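You operate a simulated robot arm through the tools that you are given. There is no shell and no other tool. Be economical: measure what you need, move in short steps, check, and stop when the job is done.

The job below is to be done with a simulated robot arm. You get a single attempt, and the scene is never put back.

## Task
Battery on, start the compressor, set 4 bar, key 200 ml.
Fine: see the feed's signal lamp lit, main air valve open, measure keyed on the blue-banded nozzle.

It is judged by the outcome, as a careful person would: the job done as asked, and still so three seconds after it is handed in. It fails if anything else is knocked over, pushed out of place, dropped, spilled or broken.

## Robot
A 6-joint arm with a two-finger parallel gripper on a trunk, on a base that drives. Base frame: it is fixed to the floor where the robot stands at the start and does not move with it; the origin is under the middle of the robot, x ahead of it, y to its left, z up; the surface under the hand at the start is at about z = 800. Readings come in mm, degrees, newtons and seconds.
With the tool pointing down near the work surface it reaches from about 320 to 700 mm from the robot's upright axis, wherever it stands. Its first joint turns from -166.0 to 166.0 degrees. Places, roughly: beacon switch [400, 300, 1100]; blue air valve [-1500, -2000, 1300]; blue test tap [-1500, -1900, 1000]; blue-banded nozzle [-1250, -1500, 750]; brass air coupler [-1250, -1250, 750]; drain tap [-1200, -700, 300]; fan switch [400, 500, 1100]; feed switch [400, 400, 1200]; green hose tap [-1250, -1750, 750]; green start button [-1000, -500, 1100]; grey air valve [-600, -2200, 1000]; lamps switch [400, 600, 1200]; main air valve [0, -2100, 1000]; red isolator knob [400, 0, 1200]; regulator knob [-1200, -500, 1000]; vent valve [-1000, -500, 1000]. Payload 4.1 kg.
Tool frame: the origin (TCP) lies between the finger pads and is the grasp point; the fingertips stand 23 mm ahead of it; z points along the fingers, y is the line along which they close. The gripper opens to 94 mm. The fingers are 38 mm wide and 10 mm thick; the gripper's body (54 by 96 mm) begins 39 mm behind the TCP.
Orientation is that of the tool frame in the base frame, as a unit quaternion [x, y, z, w]. With the fingers straight down and closing along the base's y, the tool's x points along the base's -x, its y along +y and its z along -z.

## Interface
- The arm moves only by the tool jog_arm. Its argument "steps" is a list of rows, each an object of numbers (a shift or turn left out is 0, a gripper value left out holds the last): "x", "y", "z": the shift along the tool's x, y, z in mm; "rx", "ry", "rz": the turn, a rotation vector about the tool's x, y, z in degrees. In form: [{"x": .., "y": .., "z": .., "rx": .., "ry": .., "rz": ..}, ...]. A call has 1 to 20 rows; each row shifts and turns the commanded pose from where the row before left it, along the tool's axes as they then stand. "hand" is the finger opening in mm, from 0 to 94, set as the call begins (left out, the last holds). Rows are played at 5 a second. More than 50 mm and 8.6 degrees between two rows, or a gripper value outside its range, and nothing of the call is played. Where a pose cannot be reached the arm comes as near as it can. A force on the tool above 40 N (or 10 N above the force at the start of the call, whichever is more), or a blocked arm, ends the call early, and 0.2 s more pass. Each finger travels about 45 mm/s and halts on what it meets, pressing with about 41 N; the grip force reading is that of the motor and also rises with nothing between the fingers. The clock runs only during rows and for 0.2 s after the last one: add rows that do not move to give the fingers time. The reply holds the time, the measured pose of the TCP, the force on the tool along the base axes, the opening and the grip force, in the units named above and with some noise, with the torque about the TCP (base axes, N m) and any sound that the robot's microphone picked up.
- Cameras (640 x 400 px; columns grow to the right, rows downward): "scene" is now at [11.5, 197.1, 1531.2]; the picture's right is [0.39, -0.92, 0.00], its down [-0.68, -0.29, -0.68] and it looks along [0.62, 0.26, -0.74] (base axes); focal length 264 px, centre (320, 200). "wrist" rides on the gripper at [86, 16, -75] in the tool frame; the picture's right is [-0.18, 0.98, 0.00], its down [-0.58, -0.11, -0.81] and it looks along [-0.79, -0.15, 0.59] (tool axes); focal length 243 px, centre (320, 200). There is no depth. A picture from a camera that has moved, and an enlarged one, comes with that camera's place and axes in the base frame and with its lens.
- camera(camera): a new picture of that camera. It takes no simulated time.
- slide_trunk(by): slides the trunk up (or, below 0, down) by that many mm; the arm and the scene camera ride with it, the base frame stays. It gives what a move gives, with no picture.
- drive_base(legs): drives the robot by 1 to 6 legs, each [ahead, turn to the left] in mm and degrees, along the robot's own axes; the way and the turn of a leg run together, so that a leg with both is an arc; at most 1500 mm and 180 degrees a leg. The arm and the cameras ride along, it lands a little off, and it stops where it bumps. It gives what a move gives.
- head_to(pan, tilt): turns the head with the scene camera to pan (to the left, within 155 degrees either way) and tilt (down, from -29 to 69), counted from straight ahead of the robot. It gives what a move gives.
- zoom(camera, box): a new picture of the part [left, top, right, bottom] of that camera's present view, enlarged. It takes no simulated time.
- job_done(): hands the job in; it is judged then, once.

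Go step by step. Nothing tells you exact positions but the pictures and the camera data: compare them with the known pose of the tool, close in by small moves and look again before you grip or let go. The budget is 120 turns and 78 pictures, counting those below and the enlarged ones. Unless the task says otherwise, let go and move clear before handing in, and close with one line.

The tools are called after "Call:" by a JSON object that holds its "fn" and its "kwargs". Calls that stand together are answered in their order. jog_arm: Moves the arm, as the interface text tells. Its arguments: {"type":"object","properties":{"steps":{"type":"array","items":{"type":"object","properties":{"x":{"type":"number"},"y":{"type":"number"},"z":{"type":"number"},"rx":{"type":"number"},"ry":{"type":"number"},"rz":{"type":"number"}}}},"hand":{"type":"number"}},"required":["steps"]} The other tools are called the same way: slide_trunk (by) slides the trunk up or down; drive_base (legs) drives the base; head_to (pan, tilt) turns the head that bears the scene camera; camera (camera) takes a picture; zoom (camera, box) takes an enlarged picture of a part of a camera's view; job_done () hands the job in.

At the start:

```text
time_s: 0.0
eef_pos: [281.7, 97.8, 1305.0]
ee_rot: [0.0, 1.0, 0.0, 0.0]
force: [-0.4, 0.1, -0.2]
wrist_torque: [0.01, 0.0, -0.02]
grip_width: 94.3
gripper_force: 0.1
trunk travel left (down, up): [-500.0, 90.0]
robot x, y, heading: [0.9, -0.3, -0.1]
head pan, tilt: [22.8, 47.5]
```

scene: 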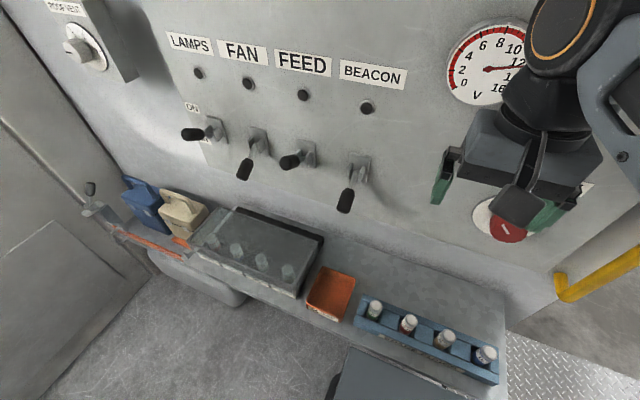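
wrist: 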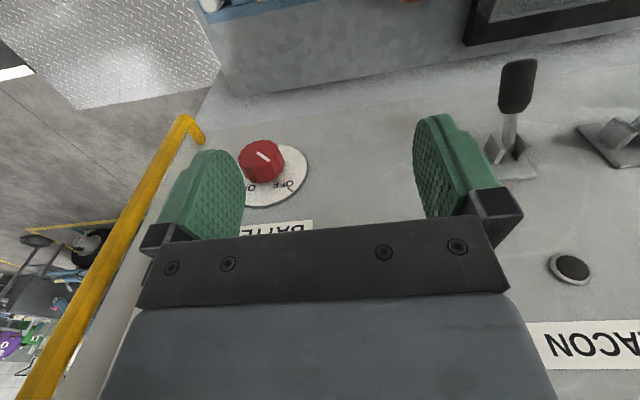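

I see the switch panel ahead, with the battery isolator to the lower right and the tool in front of it. I'll look closer before touching anything.

Call:
{"fn": "head_to", "kwargs": {"pan": 0, "tilt": 35}}

Call:
{"fn": "camera", "kwargs": {"camera": "scene"}}

Call:
{"fn": "zoom", "kwargs": {"camera": "wrist", "box": [200, 100, 360, 240]}}

```text
time_s: 0.9
eef_pos: [281.5, 98.1, 1305.0]
ee_rot: [0.0, 1.0, 0.0, 0.0]
force: [-0.3, -0.4, 0.2]
wrist_torque: [-0.01, 0.01, 0.0]
grip_width: 93.9
gripper_force: 0.0
trunk travel left (down, up): [-500.0, 90.0]
robot x, y, heading: [-3.2, 1.2, -0.2]
head pan, tilt: [0.0, 35.0]
```

```text
75 pictures are left
camera scene: at [26.5, 166.6, 1549.5], right [0.0, -1.0, 0.0], down [-0.57, 0.0, -0.82], along [0.82, 0.0, -0.57], focal length 264 px, centre (320, 200)
```

scene: 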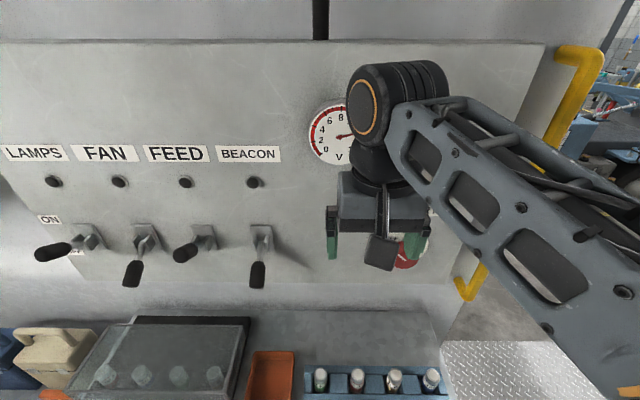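

```text
2.86 times, centred on (280, 170) of wrist
camera zoom: at [195.0, 114.6, 1379.8], right [0.18, 0.98, 0.0], down [0.58, -0.11, 0.81], along [0.79, -0.15, -0.59], focal length 693 px, centre (434, 286)
```

zoom: 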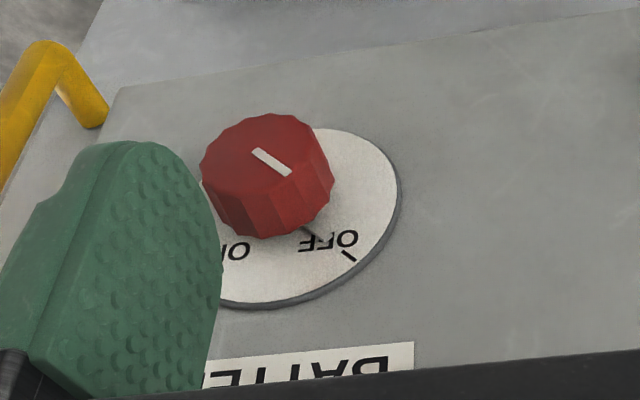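

The isolator stands at OFF, with ON clockwise of it. I'll survey the surroundings before driving.

Call:
{"fn": "head_to", "kwargs": {"pan": -75, "tilt": 20}}

Call:
{"fn": "camera", "kwargs": {"camera": "scene"}}

Call:
{"fn": "head_to", "kwargs": {"pan": -150, "tilt": 20}}

Call:
{"fn": "camera", "kwargs": {"camera": "scene"}}

Call:
{"fn": "head_to", "kwargs": {"pan": 150, "tilt": 25}}

Call:
{"fn": "camera", "kwargs": {"camera": "scene"}}

```text
time_s: 2.3
eef_pos: [280.0, 98.2, 1305.4]
ee_rot: [0.0, 1.0, 0.0, -0.001]
force: [0.3, 0.2, 0.0]
wrist_torque: [0.02, -0.01, -0.03]
grip_width: 93.8
gripper_force: 0.1
trunk travel left (down, up): [-500.0, 90.0]
robot x, y, heading: [-1.6, -2.1, -0.0]
head pan, tilt: [-75.0, 20.0]
```

```text
73 pictures are left
camera scene: at [-37.4, 76.6, 1573.4], right [-0.97, -0.26, 0.0], down [-0.09, 0.33, -0.94], along [0.24, -0.91, -0.34], focal length 264 px, centre (320, 200)
```

scene: 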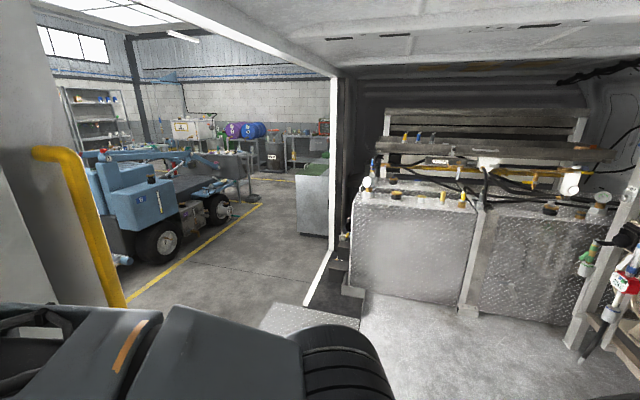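

```text
time_s: 3.8
eef_pos: [280.8, 98.8, 1306.2]
ee_rot: [0.0, 1.0, 0.0, 0.0]
force: [0.6, -0.6, -0.4]
wrist_torque: [0.01, -0.01, 0.01]
grip_width: 94.2
gripper_force: 0.1
trunk travel left (down, up): [-500.0, 90.0]
robot x, y, heading: [2.4, -2.1, 0.2]
head pan, tilt: [-150.0, 20.0]
```

```text
72 pictures are left
camera scene: at [-142.2, 119.9, 1573.4], right [-0.5, 0.87, 0.0], down [0.3, 0.17, -0.94], along [-0.81, -0.47, -0.34], focal length 264 px, centre (320, 200)
```

scene: 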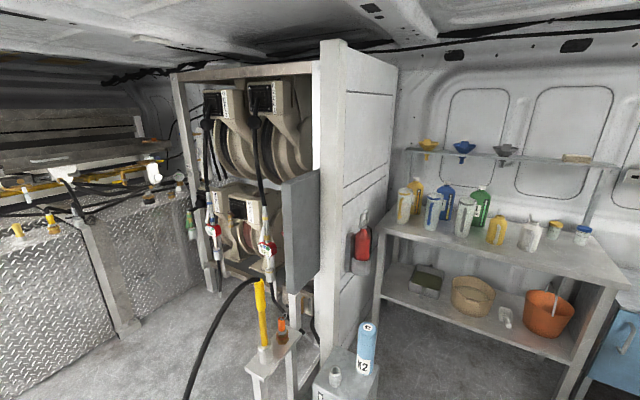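

```text
time_s: 7.9
eef_pos: [280.7, 97.7, 1305.2]
ee_rot: [0.0, 1.0, 0.0, 0.0]
force: [0.7, -0.6, 0.3]
wrist_torque: [0.01, 0.02, 0.01]
grip_width: 93.9
gripper_force: 0.0
trunk travel left (down, up): [-500.0, 90.0]
robot x, y, heading: [-0.6, 0.3, -0.3]
head pan, tilt: [150.0, 25.0]
```

```text
71 pictures are left
camera scene: at [-141.3, 212.6, 1565.3], right [0.5, 0.87, 0.0], down [0.37, -0.21, -0.91], along [-0.78, 0.45, -0.42], focal length 264 px, centre (320, 200)
```

scene: 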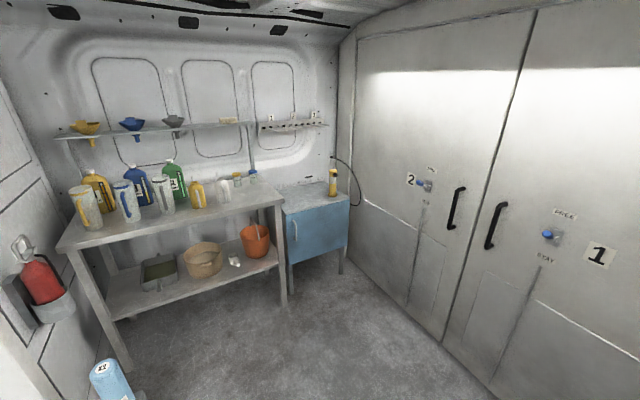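

The way behind is clear for a short back-off. I'll reverse 230 mm and point the tool forward at the panel.

Call:
{"fn": "drive_base", "kwargs": {"legs": [[-230, 0]]}}

Call:
{"fn": "jog_arm", "kwargs": {"steps": [{"ry": -8.2}, {"ry": -8.2}, {"ry": -8.2}, {"ry": -8.2}, {"ry": -8.2}, {"ry": -8.2}, {"ry": -8.2}, {"ry": -8.2}, {"ry": -8.2}, {"ry": -8.2}, {"ry": -8}, {}]}}

Call:
{"fn": "head_to", "kwargs": {"pan": 0, "tilt": 30}}

Call:
{"fn": "camera", "kwargs": {"camera": "scene"}}

Call:
{"fn": "camera", "kwargs": {"camera": "wrist"}}

```text
time_s: 9.6
eef_pos: [57.7, 98.3, 1306.1]
ee_rot: [0.0, 1.0, 0.001, 0.0]
force: [-0.4, 0.0, 0.1]
wrist_torque: [0.01, -0.01, 0.03]
grip_width: 93.8
gripper_force: 0.0
trunk travel left (down, up): [-500.0, 90.0]
robot x, y, heading: [-224.3, 0.7, -0.1]
head pan, tilt: [150.0, 25.0]
```

```text
time_s: 12.2
eef_pos: [58.0, 98.6, 1305.1]
ee_rot: [-0.001, 0.707, 0.001, 0.707]
force: [-0.3, 0.4, -0.1]
wrist_torque: [-0.01, -0.02, 0.04]
grip_width: 93.9
gripper_force: 0.0
trunk travel left (down, up): [-500.0, 90.0]
robot x, y, heading: [-223.0, 0.0, -0.0]
head pan, tilt: [150.0, 25.0]
```

```text
time_s: 14.6
eef_pos: [57.4, 97.5, 1306.5]
ee_rot: [-0.001, 0.707, 0.001, 0.707]
force: [-0.3, -0.8, -0.1]
wrist_torque: [0.01, 0.04, 0.05]
grip_width: 93.9
gripper_force: 0.1
trunk travel left (down, up): [-500.0, 90.0]
robot x, y, heading: [-226.6, -2.2, -0.1]
head pan, tilt: [0.0, 30.0]
```

```text
70 pictures are left
camera scene: at [-194.7, 166.3, 1557.4], right [0.0, -1.0, 0.0], down [-0.5, 0.0, -0.87], along [0.87, 0.0, -0.5], focal length 264 px, centre (320, 200)
```

scene: 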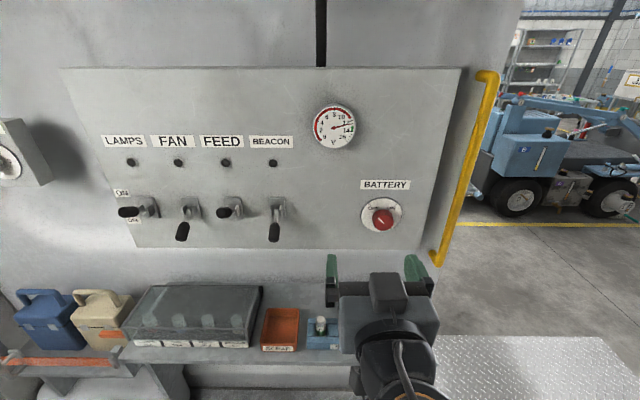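

```text
69 pictures are left
camera wrist: at [-16.6, 115.1, 1218.5], right [0.0, 0.98, 0.18], down [-0.81, -0.11, 0.58], along [0.59, -0.15, 0.79], focal length 243 px, centre (320, 200)
```

wrist: 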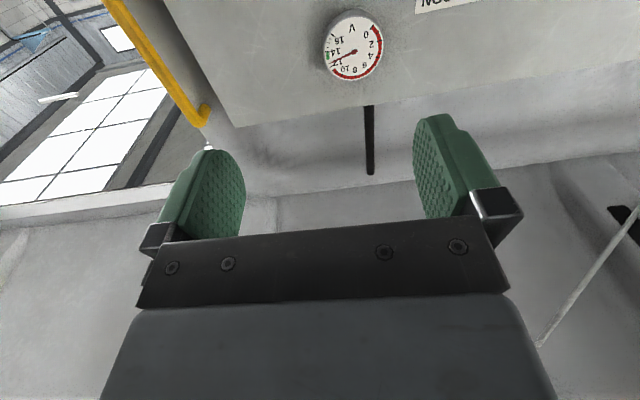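

The knob lies near [385, -3, 1165]. I'll enlarge the dial, and check the switch positions.

Call:
{"fn": "zoom", "kwargs": {"camera": "scene", "box": [340, 170, 436, 240]}}

Call:
{"fn": "zoom", "kwargs": {"camera": "scene", "box": [90, 120, 310, 257]}}

```text
5.71 times, centred on (388, 205) of scene
camera zoom: at [-194.7, 166.3, 1557.4], right [0.0, -1.0, 0.0], down [-0.5, 0.0, -0.87], along [0.87, 0.0, -0.5], focal length 1510 px, centre (-69, 171)
```

zoom: 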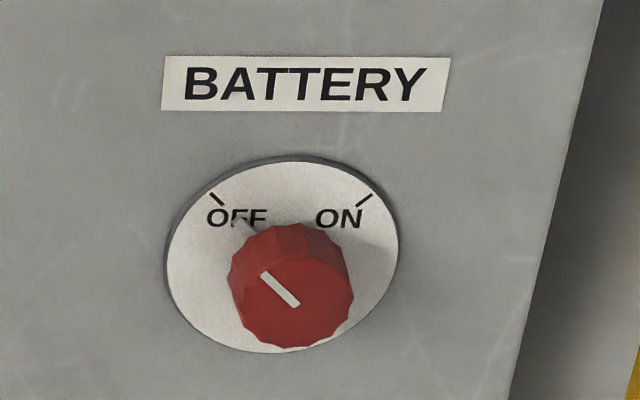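

```text
2.91 times, centred on (200, 188) of scene
camera zoom: at [-194.7, 166.3, 1557.4], right [0.0, -1.0, 0.0], down [-0.5, 0.0, -0.87], along [0.87, 0.0, -0.5], focal length 769 px, centre (669, 234)
```

zoom: 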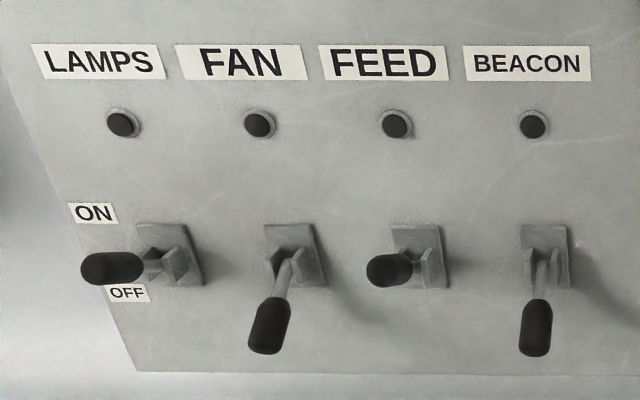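

ON is a quarter turn clockwise from OFF. I'll line the tool up in front of the knob, pre-turned -45°.

Call:
{"fn": "jog_arm", "kwargs": {"steps": [{"x": 40, "y": -25}, {"x": 40, "y": -25}, {"x": 40, "y": -25, "z": 20}, {"x": 13, "y": -20, "z": 40}, {"z": 45}, {"z": 45}, {"z": 40}, {"rz": -8}, {"rz": -8}, {"rz": -8}, {"rz": -8}, {"rz": -8}, {"rz": -5}, {}], "hand": 80}}

Call:
{"fn": "camera", "kwargs": {"camera": "scene"}}

Call:
{"fn": "camera", "kwargs": {"camera": "wrist"}}

```text
refused: row 3 steps farther than a row can; nothing moved
```

```text
66 pictures are left
camera scene: at [-194.7, 166.3, 1557.4], right [0.0, -1.0, 0.0], down [-0.5, 0.0, -0.87], along [0.87, 0.0, -0.5], focal length 264 px, centre (320, 200)
```

scene: 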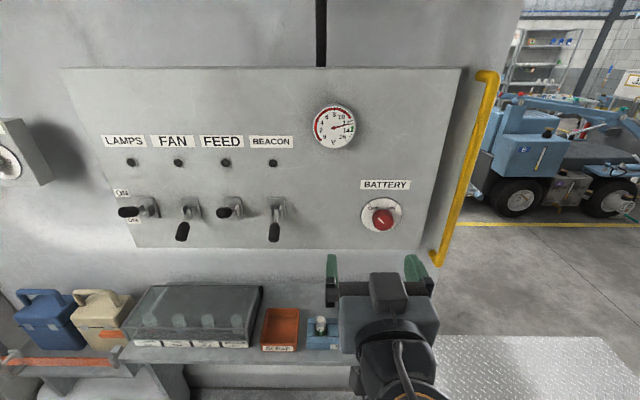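

```text
65 pictures are left
camera wrist: at [-16.6, 115.1, 1218.5], right [0.0, 0.98, 0.18], down [-0.81, -0.11, 0.58], along [0.59, -0.15, 0.79], focal length 243 px, centre (320, 200)
```

wrist: 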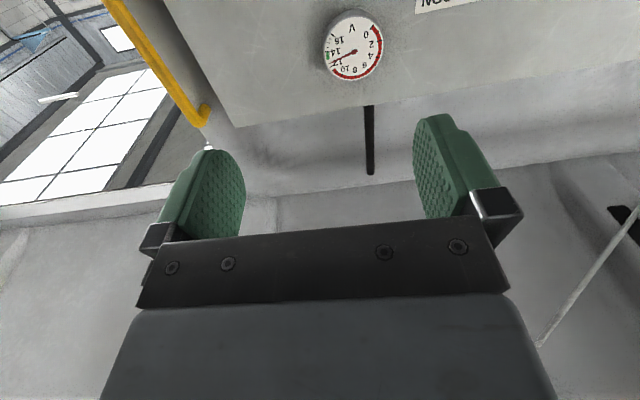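

Nothing moved, because one row was too long. I'll repeat it with shorter rows.

Call:
{"fn": "jog_arm", "kwargs": {"steps": [{"x": 40, "y": -25}, {"x": 40, "y": -25}, {"x": 40, "y": -25}, {"x": 13, "y": -20, "z": 40}, {"z": 45}, {"z": 45}, {"z": 40}, {"z": 20}, {"rz": -8}, {"rz": -8}, {"rz": -8}, {"rz": -8}, {"rz": -8}, {"rz": -5}, {}, {}], "hand": 80}}

```text
time_s: 15.6
eef_pos: [80.7, 141.0, 1304.1]
ee_rot: [-0.118, 0.689, 0.127, 0.704]
force: [-1.6, 0.2, 0.5]
wrist_torque: [0.04, 0.04, 0.06]
grip_width: 79.8
gripper_force: 0.1
out of reach, approached as far as the arm can: row 1, 2, 3, 4
trunk travel left (down, up): [-500.0, 90.0]
robot x, y, heading: [-222.1, 2.0, -0.1]
head pan, tilt: [0.0, 30.0]
stopped in row 5: the arm was blocked; the commanded pose is now the measured one
```

The arm got blocked while too close to the axis. I'll straighten the yaw, extend forward first, and use the trunk for height.

Call:
{"fn": "jog_arm", "kwargs": {"steps": [{"z": 30}, {"z": 30, "rx": 7}, {"z": 30, "rx": 7}, {"z": 30, "rx": 6}, {"z": 20}, {}]}}

Call:
{"fn": "slide_trunk", "kwargs": {"by": -130}}

```text
time_s: 17.0
eef_pos: [218.0, 171.3, 1306.9]
ee_rot: [0.007, 0.701, 0.004, 0.713]
force: [0.7, 0.2, 0.5]
wrist_torque: [-0.01, 0.01, -0.03]
grip_width: 80.2
gripper_force: 0.0
trunk travel left (down, up): [-500.0, 90.0]
robot x, y, heading: [-223.1, -0.4, 0.3]
head pan, tilt: [0.0, 30.0]
```

```text
time_s: 18.6
eef_pos: [218.4, 171.3, 1176.4]
ee_rot: [0.006, 0.701, 0.005, 0.713]
force: [-1.1, 0.6, 0.2]
wrist_torque: [0.0, -0.01, 0.03]
grip_width: 79.8
gripper_force: 0.1
trunk travel left (down, up): [-370.0, 220.0]
robot x, y, heading: [-224.9, 0.9, 0.3]
head pan, tilt: [0.0, 30.0]
```

Call:
{"fn": "jog_arm", "kwargs": {"steps": [{"y": -42, "ry": 1}, {"y": -42}, {"y": -42}, {"y": -42, "x": 3}, {"rz": -8}, {"rz": -8}, {"rz": -8}, {"rz": -8}, {"rz": -8}, {"rz": -5, "z": 30}, {"z": 20}, {}]}}

Call:
{"fn": "camera", "kwargs": {"camera": "scene"}}

Call:
{"fn": "camera", "kwargs": {"camera": "wrist"}}

```text
time_s: 21.2
eef_pos: [267.9, 19.8, 1174.9]
ee_rot: [-0.264, 0.657, -0.268, 0.654]
force: [0.4, 0.2, 0.6]
wrist_torque: [-0.01, 0.01, -0.02]
grip_width: 79.7
gripper_force: 0.1
out of reach, approached as far as the arm can: row 4, 11
trunk travel left (down, up): [-370.0, 220.0]
robot x, y, heading: [-220.6, 2.5, 0.1]
head pan, tilt: [0.0, 30.0]
```

```text
64 pictures are left
camera scene: at [-194.6, 166.3, 1427.4], right [0.0, -1.0, 0.0], down [-0.5, 0.0, -0.87], along [0.87, 0.0, -0.5], focal length 264 px, centre (320, 200)
```

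scene: 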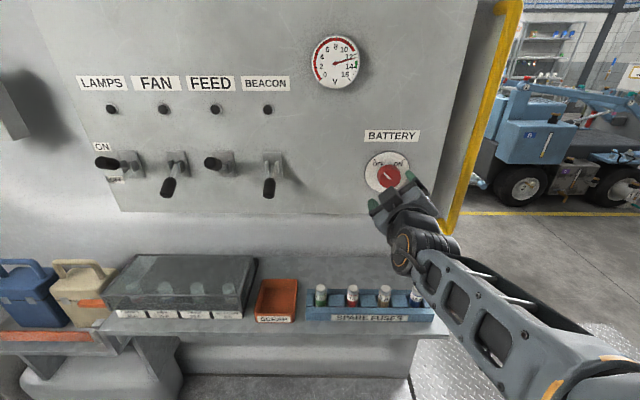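

```text
63 pictures are left
camera wrist: at [193.3, -28.0, 1101.0], right [0.01, 0.83, -0.55], down [-0.8, 0.33, 0.49], along [0.6, 0.44, 0.67], focal length 243 px, centre (320, 200)
```

wrist: 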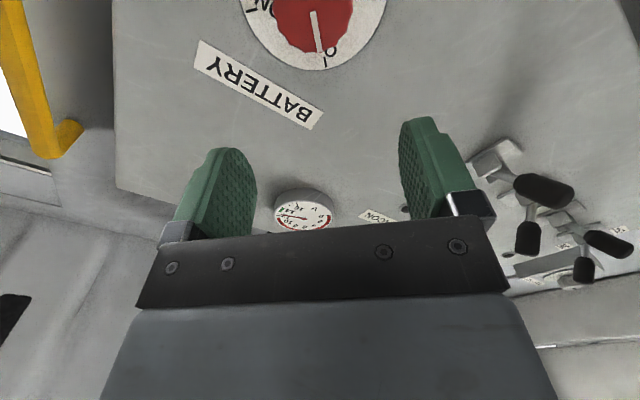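

The knob is near [385, 1, 1153]. I'll centre on it and advance partway.

Call:
{"fn": "jog_arm", "kwargs": {"steps": [{"x": 15, "y": 1}, {"x": 14, "y": 1}, {"z": 30}, {"z": 25}, {}]}}

Call:
{"fn": "camera", "kwargs": {"camera": "wrist"}}

```text
time_s: 22.4
eef_pos: [320.1, 29.1, 1158.7]
ee_rot: [-0.263, 0.657, -0.269, 0.653]
force: [0.2, -1.0, 0.2]
wrist_torque: [-0.01, 0.04, 0.02]
grip_width: 80.1
gripper_force: 0.0
out of reach, approached as far as the arm can: row 1, 2, 3
trunk travel left (down, up): [-370.0, 220.0]
robot x, y, heading: [-223.7, 2.2, 0.2]
head pan, tilt: [0.0, 30.0]
```

```text
62 pictures are left
camera wrist: at [244.7, -17.7, 1084.4], right [0.01, 0.83, -0.55], down [-0.8, 0.33, 0.49], along [0.6, 0.44, 0.67], focal length 243 px, centre (320, 200)
```

wrist: 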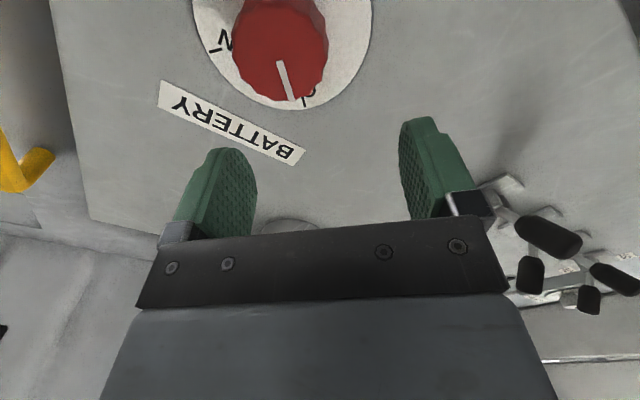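

The arm is cramped this close. I'll back the base another 150 mm and re-extend.

Call:
{"fn": "drive_base", "kwargs": {"legs": [[-150, 0]]}}

Call:
{"fn": "jog_arm", "kwargs": {"steps": [{"z": 40}, {"z": 40}, {"z": 40}, {"x": 22, "y": -16}, {}]}}

```text
time_s: 23.7
eef_pos: [168.0, 26.9, 1158.5]
ee_rot: [-0.262, 0.657, -0.27, 0.653]
force: [-0.5, -0.8, -0.5]
wrist_torque: [0.01, 0.0, 0.02]
grip_width: 80.1
gripper_force: 0.1
trunk travel left (down, up): [-370.0, 220.0]
robot x, y, heading: [-373.3, 0.1, -0.0]
head pan, tilt: [0.0, 30.0]
```

```text
time_s: 24.9
eef_pos: [288.2, 22.0, 1158.9]
ee_rot: [-0.257, 0.661, -0.274, 0.649]
force: [0.5, -0.4, -0.2]
wrist_torque: [-0.01, -0.02, 0.05]
grip_width: 79.7
gripper_force: 0.1
out of reach, approached as far as the arm can: row 2, 4
trunk travel left (down, up): [-370.0, 220.0]
robot x, y, heading: [-372.3, -1.3, -0.0]
head pan, tilt: [0.0, 30.0]
```

The arm still won't go below y≈20 with this heading. I'll retract a little, turn the base right 15° and re-aim, so the target lies to the robot's left.

Call:
{"fn": "jog_arm", "kwargs": {"steps": [{"z": -40}, {"z": -40}, {}]}}

Call:
{"fn": "drive_base", "kwargs": {"legs": [[0, -15]]}}

Call:
{"fn": "jog_arm", "kwargs": {"steps": [{"rx": -5.3, "ry": -5.3}, {"rx": -5.3, "ry": -5.3}, {}]}}

```text
time_s: 25.7
eef_pos: [206.7, 27.2, 1160.6]
ee_rot: [-0.261, 0.658, -0.271, 0.652]
force: [0.0, 0.7, 0.5]
wrist_torque: [0.0, 0.03, 0.0]
grip_width: 80.1
gripper_force: 0.0
out of reach, approached as far as the arm can: row 1
trunk travel left (down, up): [-370.0, 220.0]
robot x, y, heading: [-373.8, 1.2, -0.1]
head pan, tilt: [0.0, 30.0]
```

```text
time_s: 27.0
eef_pos: [193.9, -125.7, 1160.9]
ee_rot: [-0.171, 0.688, -0.355, 0.61]
force: [0.0, 0.5, 0.6]
wrist_torque: [-0.01, -0.04, -0.01]
grip_width: 80.2
gripper_force: 0.0
trunk travel left (down, up): [-370.0, 220.0]
robot x, y, heading: [-370.4, -2.6, -15.1]
head pan, tilt: [0.0, 30.0]
```

```text
time_s: 27.8
eef_pos: [201.3, -78.7, 1174.6]
ee_rot: [-0.207, 0.68, -0.322, 0.626]
force: [-0.3, 0.0, -0.2]
wrist_torque: [0.0, 0.02, 0.02]
grip_width: 79.9
gripper_force: 0.0
out of reach, approached as far as the arm can: row 1, 2
trunk travel left (down, up): [-370.0, 220.0]
robot x, y, heading: [-373.4, -0.3, -15.4]
head pan, tilt: [0.0, 30.0]
```

Call:
{"fn": "jog_arm", "kwargs": {"steps": [{"x": -28, "y": 28}, {"x": -28, "y": 28}, {"rx": -3, "ry": -3}, {"rx": -3, "ry": -3}, {}]}}

Call:
{"fn": "camera", "kwargs": {"camera": "scene"}}

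```text
time_s: 29.0
eef_pos: [215.4, 0.6, 1175.3]
ee_rot: [-0.256, 0.662, -0.275, 0.648]
force: [0.1, 0.1, -0.9]
wrist_torque: [-0.03, -0.01, -0.02]
grip_width: 79.9
gripper_force: 0.1
trunk travel left (down, up): [-370.0, 220.0]
robot x, y, heading: [-373.0, -1.6, -15.3]
head pan, tilt: [0.0, 30.0]
```

```text
61 pictures are left
camera scene: at [-302.4, 152.2, 1427.4], right [-0.26, -0.96, 0.0], down [-0.48, 0.13, -0.87], along [0.84, -0.23, -0.5], focal length 264 px, centre (320, 200)
```

scene: 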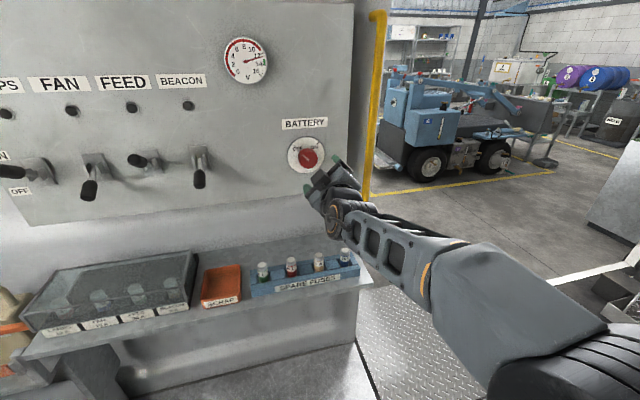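

That works: y≈0 is now reachable. Next I lower to the knob's height and advance.

Call:
{"fn": "jog_arm", "kwargs": {"steps": [{"x": 14, "y": 14, "rx": -1.2, "ry": -1.2}, {"z": 40}, {"z": 40}, {"z": 20}, {}]}}

Call:
{"fn": "camera", "kwargs": {"camera": "wrist"}}

Call:
{"fn": "zoom", "kwargs": {"camera": "scene", "box": [260, 110, 370, 220]}}

```text
time_s: 30.2
eef_pos: [314.3, 16.0, 1159.0]
ee_rot: [-0.263, 0.66, -0.268, 0.651]
force: [-1.0, 0.1, -0.4]
wrist_torque: [0.03, -0.01, 0.01]
grip_width: 80.2
gripper_force: 0.1
out of reach, approached as far as the arm can: row 1
trunk travel left (down, up): [-370.0, 220.0]
robot x, y, heading: [-372.0, 0.0, -15.4]
head pan, tilt: [0.0, 30.0]
```

```text
60 pictures are left
camera wrist: at [239.2, -31.0, 1085.6], right [0.0, 0.83, -0.55], down [-0.8, 0.34, 0.5], along [0.6, 0.44, 0.67], focal length 243 px, centre (320, 200)
```

wrist: 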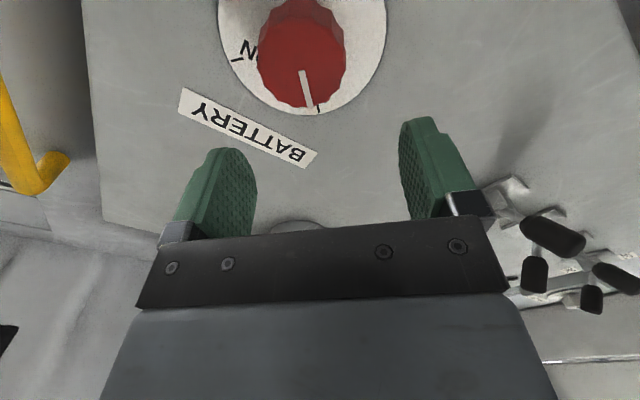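

```text
3.64 times, centred on (315, 165) of scene
camera zoom: at [-302.3, 152.3, 1427.4], right [-0.26, -0.96, 0.0], down [-0.48, 0.13, -0.87], along [0.84, -0.23, -0.5], focal length 961 px, centre (338, 327)
```

zoom: 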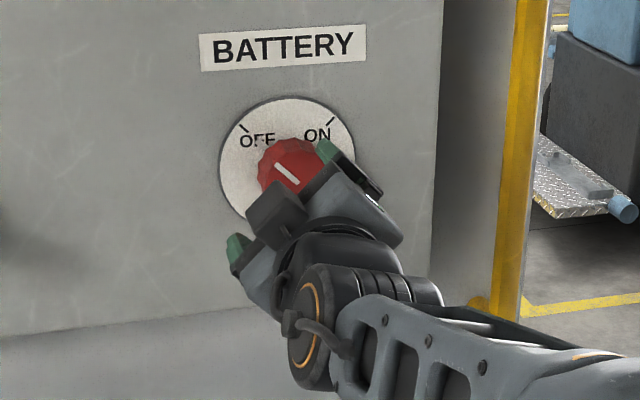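

Target is about [385, 0, 1152], but the arm balks again at y≈16. I'll back out, turn the base another 12° right and lower the trunk 60 to gain room.

Call:
{"fn": "jog_arm", "kwargs": {"steps": [{"z": -40}, {"z": -40}, {"x": -10, "y": 10}, {}]}}

Call:
{"fn": "drive_base", "kwargs": {"legs": [[0, -12]]}}

Call:
{"fn": "jog_arm", "kwargs": {"steps": [{"x": -28, "y": 28}, {"x": -28, "y": 28}, {"x": -20, "y": 20}, {"rx": -4.2, "ry": -4.2}, {"rx": -4.2, "ry": -4.2}, {"x": -20, "y": -20}, {"x": -20, "y": -20}, {}]}}

Call:
{"fn": "slide_trunk", "kwargs": {"by": -60}}

```text
time_s: 31.2
eef_pos: [233.1, 29.5, 1158.4]
ee_rot: [-0.266, 0.658, -0.265, 0.652]
force: [-0.8, 0.6, -0.7]
wrist_torque: [-0.01, 0.01, -0.01]
grip_width: 80.1
gripper_force: 0.1
trunk travel left (down, up): [-370.0, 220.0]
robot x, y, heading: [-374.0, 0.1, -15.1]
head pan, tilt: [0.0, 30.0]
```

```text
time_s: 32.4
eef_pos: [226.4, -96.4, 1158.4]
ee_rot: [-0.196, 0.682, -0.332, 0.622]
force: [0.8, 0.0, -1.0]
wrist_torque: [-0.01, -0.02, -0.03]
grip_width: 80.0
gripper_force: 0.1
trunk travel left (down, up): [-370.0, 220.0]
robot x, y, heading: [-375.7, 0.3, -27.0]
head pan, tilt: [0.0, 30.0]
```

```text
time_s: 34.2
eef_pos: [248.6, 9.0, 1216.5]
ee_rot: [-0.265, 0.657, -0.264, 0.654]
force: [0.0, 0.2, 0.3]
wrist_torque: [-0.01, 0.01, 0.0]
grip_width: 79.9
gripper_force: 0.0
trunk travel left (down, up): [-370.0, 220.0]
robot x, y, heading: [-368.2, -1.5, -26.6]
head pan, tilt: [0.0, 30.0]
```

```text
time_s: 35.2
eef_pos: [249.8, 10.0, 1156.6]
ee_rot: [-0.264, 0.657, -0.265, 0.655]
force: [-0.3, 0.2, 0.2]
wrist_torque: [-0.01, 0.03, -0.01]
grip_width: 80.1
gripper_force: 0.1
trunk travel left (down, up): [-310.0, 280.0]
robot x, y, heading: [-374.7, -0.2, -26.9]
head pan, tilt: [0.0, 30.0]
```

Call:
{"fn": "jog_arm", "kwargs": {"steps": [{"x": 10, "y": -4}, {"z": 40}, {"z": 40}, {}]}}

Call:
{"fn": "camera", "kwargs": {"camera": "wrist"}}

```text
time_s: 36.2
eef_pos: [331.2, 1.0, 1153.2]
ee_rot: [-0.264, 0.657, -0.264, 0.654]
force: [0.2, -0.6, -0.6]
wrist_torque: [0.05, -0.03, -0.02]
grip_width: 80.3
gripper_force: 0.0
trunk travel left (down, up): [-310.0, 280.0]
robot x, y, heading: [-372.0, 2.9, -26.8]
head pan, tilt: [0.0, 30.0]
```

```text
58 pictures are left
camera wrist: at [256.3, -45.8, 1079.6], right [0.0, 0.83, -0.55], down [-0.8, 0.33, 0.5], along [0.59, 0.44, 0.67], focal length 243 px, centre (320, 200)
```

wrist: 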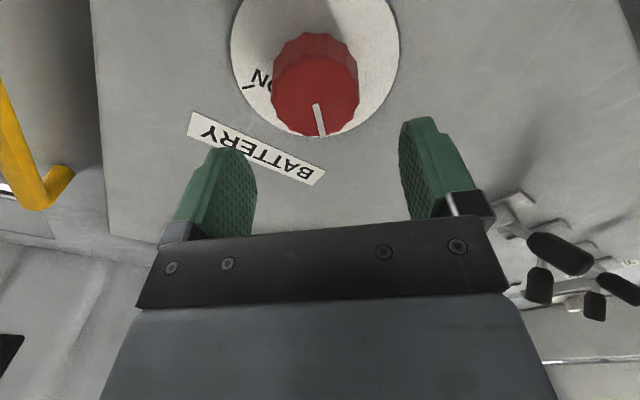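

Centred. I advance over the knob, then close.

Call:
{"fn": "jog_arm", "kwargs": {"steps": [{"x": 5, "z": 25}, {"z": 15}, {"z": 8}, {}]}}

Call:
{"fn": "camera", "kwargs": {"camera": "wrist"}}

```text
time_s: 37.2
eef_pos: [379.5, -4.2, 1147.7]
ee_rot: [-0.265, 0.657, -0.266, 0.654]
force: [0.2, 1.0, -0.5]
wrist_torque: [-0.02, -0.02, 0.03]
grip_width: 80.1
gripper_force: 0.0
trunk travel left (down, up): [-310.0, 280.0]
robot x, y, heading: [-373.6, 2.8, -27.2]
head pan, tilt: [0.0, 30.0]
```

```text
57 pictures are left
camera wrist: at [304.1, -51.5, 1075.1], right [0.0, 0.83, -0.55], down [-0.8, 0.33, 0.5], along [0.59, 0.44, 0.67], focal length 243 px, centre (320, 200)
```

wrist: 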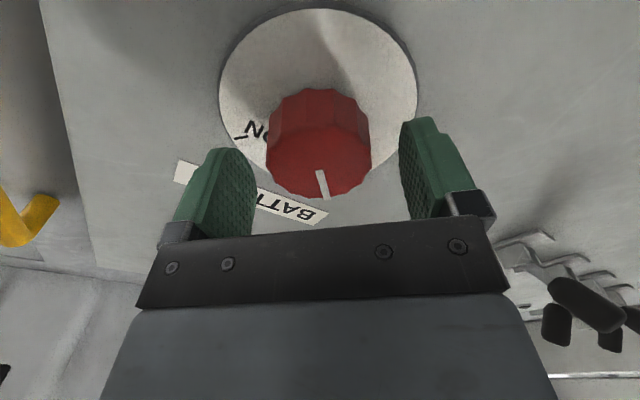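

The knob face is at x≈400, so I go about 16 mm further and then close.

Call:
{"fn": "jog_arm", "kwargs": {"steps": [{"z": 10}, {"z": 6}, {}]}}

Call:
{"fn": "jog_arm", "kwargs": {"steps": [{}, {}, {}, {}, {}], "hand": 30}}

Call:
{"fn": "camera", "kwargs": {"camera": "wrist"}}

```text
time_s: 38.0
eef_pos: [393.2, -5.5, 1147.8]
ee_rot: [-0.265, 0.657, -0.265, 0.654]
force: [-0.3, -0.5, 0.2]
wrist_torque: [-0.03, -0.01, 0.02]
grip_width: 80.2
gripper_force: 0.1
trunk travel left (down, up): [-310.0, 280.0]
robot x, y, heading: [-373.4, 1.6, -26.9]
head pan, tilt: [0.0, 30.0]
```

```text
time_s: 39.2
eef_pos: [393.2, -5.1, 1149.3]
ee_rot: [-0.265, 0.657, -0.265, 0.654]
force: [2.6, -1.0, 2.8]
wrist_torque: [0.02, -0.75, -0.63]
grip_width: 55.9
gripper_force: 45.4
trunk travel left (down, up): [-310.0, 280.0]
robot x, y, heading: [-373.7, 1.1, -27.2]
head pan, tilt: [0.0, 30.0]
```

```text
56 pictures are left
camera wrist: at [319.1, -52.3, 1075.3], right [0.0, 0.83, -0.55], down [-0.8, 0.33, 0.5], along [0.59, 0.44, 0.67], focal length 243 px, centre (320, 200)
```

wrist: 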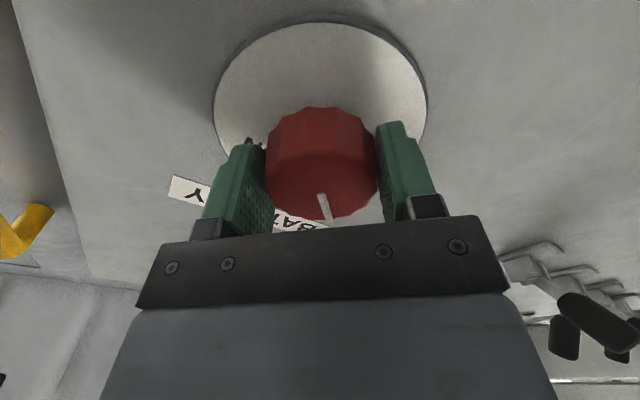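

Gripped, 56 mm across. Now I turn clockwise (rz +) about 90°.

Call:
{"fn": "jog_arm", "kwargs": {"steps": [{"rz": 8}, {"rz": 8}, {"rz": 8}, {"rz": 8}, {"rz": 8}, {"rz": 8}, {"rz": 8}, {"rz": 8}, {"rz": 8}, {"rz": 8}, {"rz": 8}, {"rz": 2}, {}, {}]}}

Call:
{"fn": "camera", "kwargs": {"camera": "scene"}}

Call:
{"fn": "camera", "kwargs": {"camera": "wrist"}}

```text
time_s: 42.2
eef_pos: [394.3, -2.3, 1148.0]
ee_rot: [0.276, 0.652, 0.276, 0.65]
force: [17.8, 9.4, 19.7]
wrist_torque: [-0.38, 0.26, -0.69]
grip_width: 55.7
gripper_force: 44.7
trunk travel left (down, up): [-310.0, 280.0]
robot x, y, heading: [-371.0, -5.5, -26.8]
head pan, tilt: [0.0, 30.0]
```

```text
55 pictures are left
camera scene: at [-272.2, 135.9, 1367.3], right [-0.45, -0.89, 0.0], down [-0.45, 0.23, -0.87], along [0.77, -0.39, -0.5], focal length 264 px, centre (320, 200)
```

scene: 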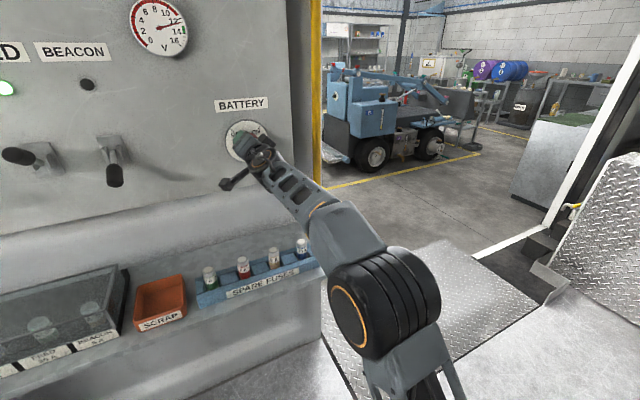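

```text
54 pictures are left
camera wrist: at [319.1, 72.0, 1100.3], right [0.0, 0.55, 0.83], down [-0.81, -0.49, 0.33], along [0.59, -0.67, 0.44], focal length 243 px, centre (320, 200)
```

wrist: 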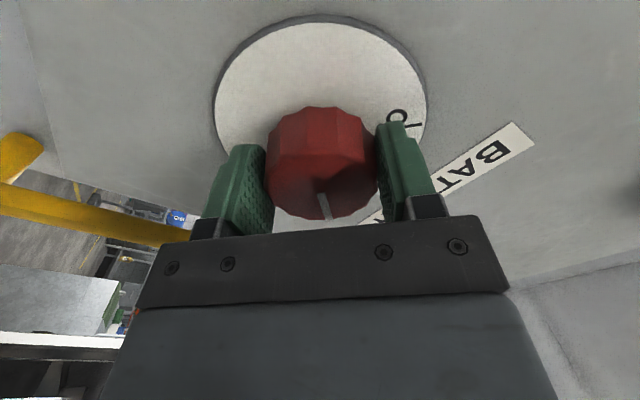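

Feed lamp is lit green, so the battery is on. I release, back off and verify.

Call:
{"fn": "jog_arm", "kwargs": {"steps": [{}, {}, {}, {}], "hand": 90}}

Call:
{"fn": "jog_arm", "kwargs": {"steps": [{"z": -40}, {"z": -40}, {"z": -40}, {"z": -40}, {}]}}

Call:
{"fn": "head_to", "kwargs": {"pan": 25, "tilt": 15}}

Call:
{"fn": "camera", "kwargs": {"camera": "scene"}}

```text
time_s: 43.2
eef_pos: [392.8, -4.1, 1148.0]
ee_rot: [0.277, 0.652, 0.276, 0.649]
force: [0.6, 0.3, 0.2]
wrist_torque: [-0.03, 0.02, 0.01]
grip_width: 89.9
gripper_force: 0.0
trunk travel left (down, up): [-310.0, 280.0]
robot x, y, heading: [-376.6, -2.5, -26.9]
head pan, tilt: [0.0, 30.0]
```

```text
time_s: 44.4
eef_pos: [249.5, 20.0, 1187.7]
ee_rot: [0.279, 0.654, 0.272, 0.649]
force: [0.5, -0.1, 0.3]
wrist_torque: [0.0, 0.0, -0.01]
grip_width: 90.2
gripper_force: 0.1
out of reach, approached as far as the arm can: row 1, 2, 3
trunk travel left (down, up): [-310.0, 280.0]
robot x, y, heading: [-375.4, -1.5, -26.9]
head pan, tilt: [0.0, 30.0]
```

```text
time_s: 45.3
eef_pos: [251.4, 20.3, 1188.6]
ee_rot: [0.278, 0.653, 0.273, 0.649]
force: [-0.4, -0.7, 0.1]
wrist_torque: [0.0, -0.02, -0.01]
grip_width: 89.8
gripper_force: 0.1
trunk travel left (down, up): [-310.0, 280.0]
robot x, y, heading: [-370.4, -2.0, -27.1]
head pan, tilt: [25.0, 15.0]
```

```text
53 pictures are left
camera scene: at [-260.0, 172.0, 1391.5], right [-0.04, -1.0, 0.0], down [-0.26, 0.01, -0.97], along [0.97, -0.03, -0.26], focal length 264 px, centre (320, 200)
```

scene: 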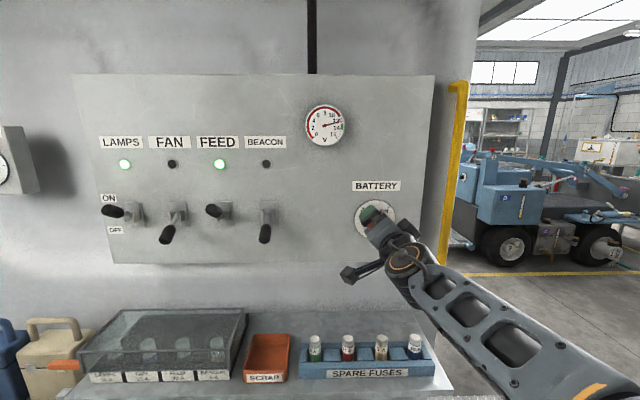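

Battery is on, and the lamps and feed lights are lit. I'll fold the arm back and look toward the compressor.

Call:
{"fn": "jog_arm", "kwargs": {"steps": [{"rz": -8}, {"rz": -8}, {"rz": -8}, {"rz": -8}, {"rz": -8}, {"rz": -6}, {"x": -40}, {"x": -40}, {"z": -40}, {"z": -40}, {"z": -40}, {"z": -40}, {}]}}

Call:
{"fn": "head_to", "kwargs": {"pan": -125, "tilt": 15}}

Call:
{"fn": "camera", "kwargs": {"camera": "scene"}}

Call:
{"fn": "head_to", "kwargs": {"pan": -125, "tilt": 50}}

Call:
{"fn": "camera", "kwargs": {"camera": "scene"}}

```text
time_s: 48.1
eef_pos: [89.4, 17.2, 1265.6]
ee_rot: [0.001, 0.709, -0.001, 0.706]
force: [-0.9, 0.4, 0.1]
wrist_torque: [-0.01, 0.03, 0.0]
grip_width: 90.4
gripper_force: 0.0
trunk travel left (down, up): [-310.0, 280.0]
robot x, y, heading: [-374.5, -0.8, -26.9]
head pan, tilt: [25.0, 15.0]
```

```text
time_s: 50.4
eef_pos: [90.9, 18.8, 1265.2]
ee_rot: [0.0, 0.709, 0.0, 0.705]
force: [0.0, -0.5, 0.3]
wrist_torque: [-0.01, 0.0, 0.02]
grip_width: 89.9
gripper_force: 0.0
trunk travel left (down, up): [-310.0, 280.0]
robot x, y, heading: [-375.7, 1.3, -27.1]
head pan, tilt: [-125.0, 15.0]
```

```text
52 pictures are left
camera scene: at [-435.8, 131.4, 1391.6], right [-0.47, 0.88, 0.0], down [0.23, 0.12, -0.97], along [-0.85, -0.45, -0.26], focal length 264 px, centre (320, 200)
```

scene: 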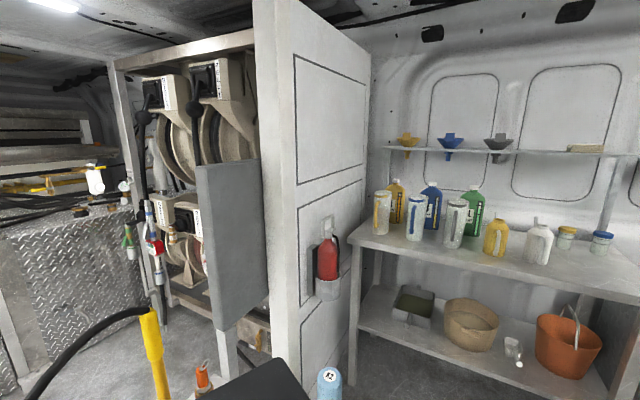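

```text
time_s: 51.4
eef_pos: [91.0, 17.9, 1265.1]
ee_rot: [0.0, 0.708, 0.0, 0.706]
force: [-0.2, 0.4, -0.3]
wrist_torque: [0.02, -0.01, -0.02]
grip_width: 90.1
gripper_force: 0.0
trunk travel left (down, up): [-310.0, 280.0]
robot x, y, heading: [-376.9, -5.0, -27.0]
head pan, tilt: [-125.0, 50.0]
```

```text
51 pictures are left
camera scene: at [-421.4, 139.1, 1337.9], right [-0.47, 0.88, 0.0], down [0.68, 0.36, -0.64], along [-0.57, -0.3, -0.77], focal length 264 px, centre (320, 200)
```

scene: 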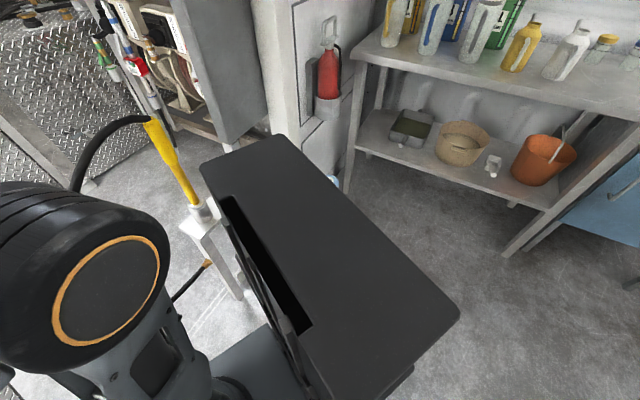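

The compressor panel appears to face -y, so I need to stand at about y=-1150. I'll check the floor along that route.

Call:
{"fn": "head_to", "kwargs": {"pan": -70, "tilt": 30}}

Call:
{"fn": "camera", "kwargs": {"camera": "scene"}}

```text
time_s: 52.7
eef_pos: [91.4, 18.5, 1265.1]
ee_rot: [-0.001, 0.709, 0.001, 0.706]
force: [-0.4, 0.7, -0.3]
wrist_torque: [-0.02, -0.03, 0.01]
grip_width: 89.9
gripper_force: 0.2
trunk travel left (down, up): [-310.0, 280.0]
robot x, y, heading: [-372.5, 1.0, -27.0]
head pan, tilt: [-70.0, 30.0]
```

```text
50 pictures are left
camera scene: at [-364.4, 85.5, 1367.4], right [-0.99, 0.12, 0.0], down [0.06, 0.5, -0.87], along [-0.11, -0.86, -0.5], focal length 264 px, centre (320, 200)
```

scene: 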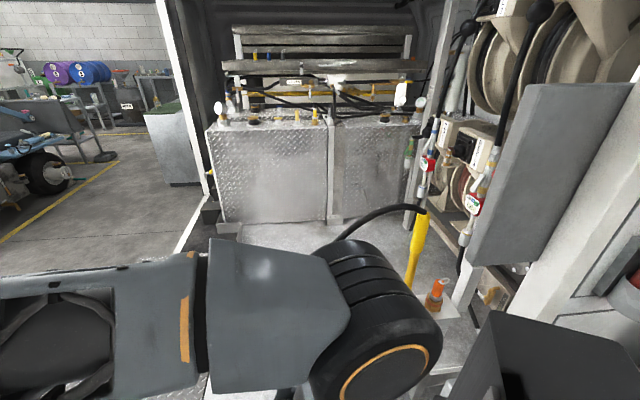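

A hose arcs from a yellow tool on a stand, hidden behind my shoulder. I'll turn in place to face -y and look again.

Call:
{"fn": "drive_base", "kwargs": {"legs": [[0, -63]]}}

Call:
{"fn": "head_to", "kwargs": {"pan": -15, "tilt": 30}}

Call:
{"fn": "camera", "kwargs": {"camera": "scene"}}

```text
time_s: 55.9
eef_pos: [-146.0, -405.9, 1264.4]
ee_rot: [0.371, 0.604, -0.369, 0.601]
force: [0.6, 0.1, -0.3]
wrist_torque: [0.02, 0.03, -0.01]
grip_width: 90.0
gripper_force: 0.1
trunk travel left (down, up): [-310.0, 280.0]
robot x, y, heading: [-370.0, -2.7, -89.9]
head pan, tilt: [-70.0, 30.0]
```

```text
time_s: 57.1
eef_pos: [-146.0, -406.1, 1263.5]
ee_rot: [0.37, 0.604, -0.369, 0.602]
force: [-0.1, 0.2, -0.2]
wrist_torque: [-0.01, -0.03, 0.01]
grip_width: 90.0
gripper_force: 0.1
trunk travel left (down, up): [-310.0, 280.0]
robot x, y, heading: [-372.7, -0.7, -90.0]
head pan, tilt: [-15.0, 30.0]
```

```text
49 pictures are left
camera scene: at [-232.0, -27.8, 1367.4], right [-0.97, 0.26, 0.0], down [0.13, 0.48, -0.87], along [-0.23, -0.84, -0.5], focal length 264 px, centre (320, 200)
```

scene: 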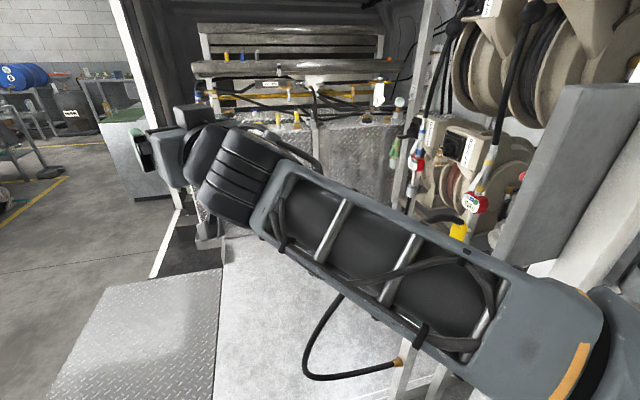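

The hose loop seems to hang between about x=-400 and -750, y=-480 to -820, so I want to pass it on the door side. I'll check the floor there.

Call:
{"fn": "head_to", "kwargs": {"pan": 10, "tilt": 60}}

Call:
{"fn": "camera", "kwargs": {"camera": "scene"}}

Call:
{"fn": "camera", "kwargs": {"camera": "wrist"}}

```text
time_s: 58.0
eef_pos: [-147.9, -406.1, 1265.1]
ee_rot: [0.371, 0.603, -0.37, 0.601]
force: [0.8, -1.1, -0.5]
wrist_torque: [0.01, 0.01, -0.01]
grip_width: 90.0
gripper_force: 0.0
trunk travel left (down, up): [-310.0, 280.0]
robot x, y, heading: [-374.8, -2.3, -90.0]
head pan, tilt: [10.0, 60.0]
```

```text
48 pictures are left
camera scene: at [-197.0, -6.1, 1325.3], right [-0.98, -0.17, 0.0], down [-0.15, 0.85, -0.5], along [0.09, -0.49, -0.87], focal length 264 px, centre (320, 200)
```

scene: 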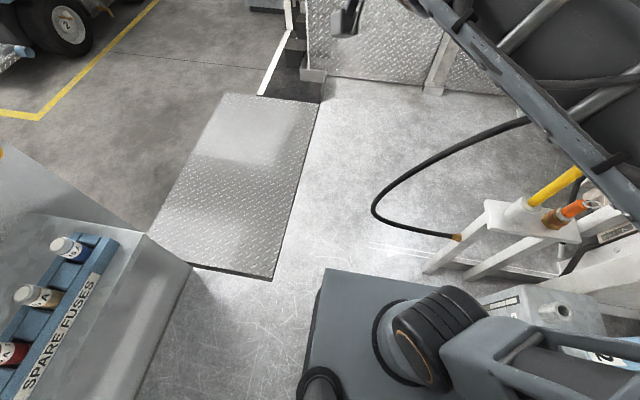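

```text
47 pictures are left
camera wrist: at [-165.4, -331.5, 1178.7], right [0.88, 0.44, 0.18], down [-0.46, 0.67, 0.58], along [0.14, -0.6, 0.79], focal length 243 px, centre (320, 200)
```

wrist: 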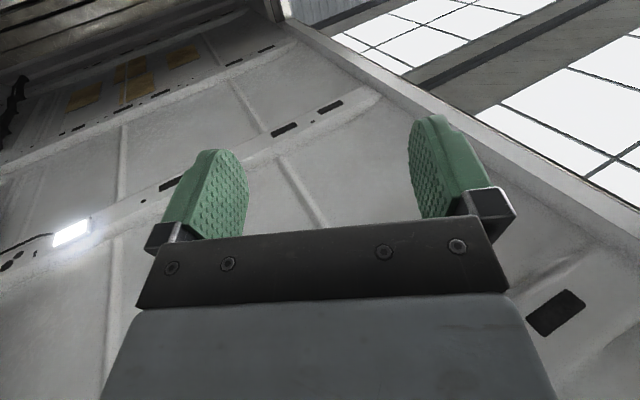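

I can see the hose loop reaching to about x=-340, y≈-650, and a free lane beside the ramp plate. I'll go diagonally to x≈-70 and then face -y again.

Call:
{"fn": "drive_base", "kwargs": {"legs": [[0, 45], [425, 0], [0, -45]]}}

Call:
{"fn": "head_to", "kwargs": {"pan": -25, "tilt": 60}}

Call:
{"fn": "camera", "kwargs": {"camera": "scene"}}

```text
time_s: 64.8
eef_pos: [162.3, -704.4, 1265.6]
ee_rot: [0.367, 0.606, -0.365, 0.604]
force: [0.2, 0.7, 0.6]
wrist_torque: [-0.03, -0.04, 0.02]
grip_width: 90.0
gripper_force: 0.0
trunk travel left (down, up): [-310.0, 280.0]
robot x, y, heading: [-68.3, -299.1, -89.2]
head pan, tilt: [10.0, 60.0]
```

```text
time_s: 65.8
eef_pos: [163.2, -704.6, 1265.9]
ee_rot: [0.367, 0.606, -0.365, 0.604]
force: [-0.4, 0.4, -0.5]
wrist_torque: [-0.01, -0.03, 0.01]
grip_width: 90.0
gripper_force: 0.1
trunk travel left (down, up): [-310.0, 280.0]
robot x, y, heading: [-70.4, -298.6, -89.4]
head pan, tilt: [-25.0, 60.0]
```

```text
46 pictures are left
camera scene: at [67.4, -300.0, 1325.3], right [-0.91, 0.41, 0.0], down [0.35, 0.79, -0.5], along [-0.2, -0.46, -0.87], focal length 264 px, centre (320, 200)
```

scene: 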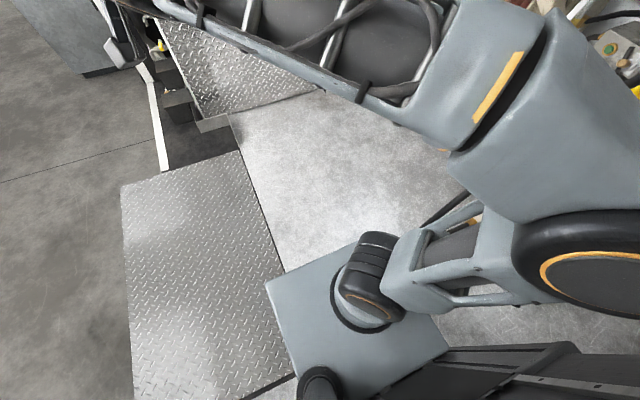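

Clear of the hose. I continue to y≈-1180 and turn to face the doorway, so I can back toward the reels.

Call:
{"fn": "drive_base", "kwargs": {"legs": [[880, 0], [0, 89]]}}

Call:
{"fn": "head_to", "kwargs": {"pan": 150, "tilt": 30}}

Call:
{"fn": "camera", "kwargs": {"camera": "scene"}}

Call:
{"fn": "head_to", "kwargs": {"pan": -150, "tilt": 30}}

Call:
{"fn": "camera", "kwargs": {"camera": "scene"}}

```text
time_s: 74.2
eef_pos: [340.7, -899.9, 1266.7]
ee_rot: [-0.185, 0.683, 0.184, 0.682]
force: [1.2, 0.5, -0.5]
wrist_torque: [0.02, 0.01, 0.04]
grip_width: 89.7
gripper_force: 0.1
trunk travel left (down, up): [-310.0, 280.0]
robot x, y, heading: [-44.1, -1149.0, 3.4]
head pan, tilt: [-25.0, 60.0]
```

```text
time_s: 76.8
eef_pos: [348.0, -898.0, 1264.3]
ee_rot: [-0.185, 0.684, 0.185, 0.681]
force: [-0.1, 0.6, -0.1]
wrist_torque: [0.01, 0.01, 0.02]
grip_width: 90.1
gripper_force: 0.1
trunk travel left (down, up): [-310.0, 280.0]
robot x, y, heading: [-48.3, -1149.8, 3.3]
head pan, tilt: [150.0, 30.0]
```

```text
45 pictures are left
camera scene: at [-206.7, -947.8, 1367.6], right [0.45, 0.89, 0.0], down [0.45, -0.22, -0.86], along [-0.77, 0.39, -0.5], focal length 264 px, centre (320, 200)
```

scene: 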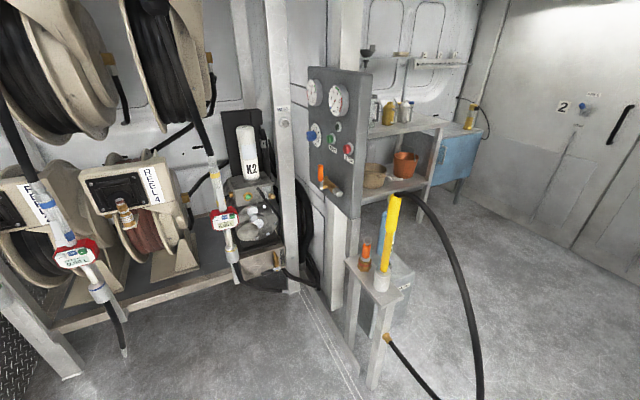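

```text
time_s: 80.9
eef_pos: [347.1, -898.2, 1265.3]
ee_rot: [-0.185, 0.685, 0.185, 0.68]
force: [-0.5, 0.3, 0.0]
wrist_torque: [-0.01, 0.0, 0.03]
grip_width: 90.0
gripper_force: 0.0
trunk travel left (down, up): [-310.0, 280.0]
robot x, y, heading: [-51.8, -1148.7, 3.4]
head pan, tilt: [-150.0, 30.0]
```

```text
44 pictures are left
camera scene: at [-201.3, -1038.2, 1367.7], right [-0.55, 0.83, 0.0], down [0.42, 0.28, -0.86], along [-0.72, -0.48, -0.5], focal length 264 px, centre (320, 200)
```

scene: 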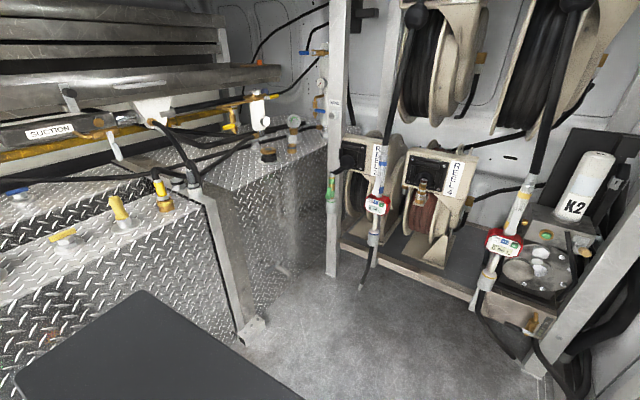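

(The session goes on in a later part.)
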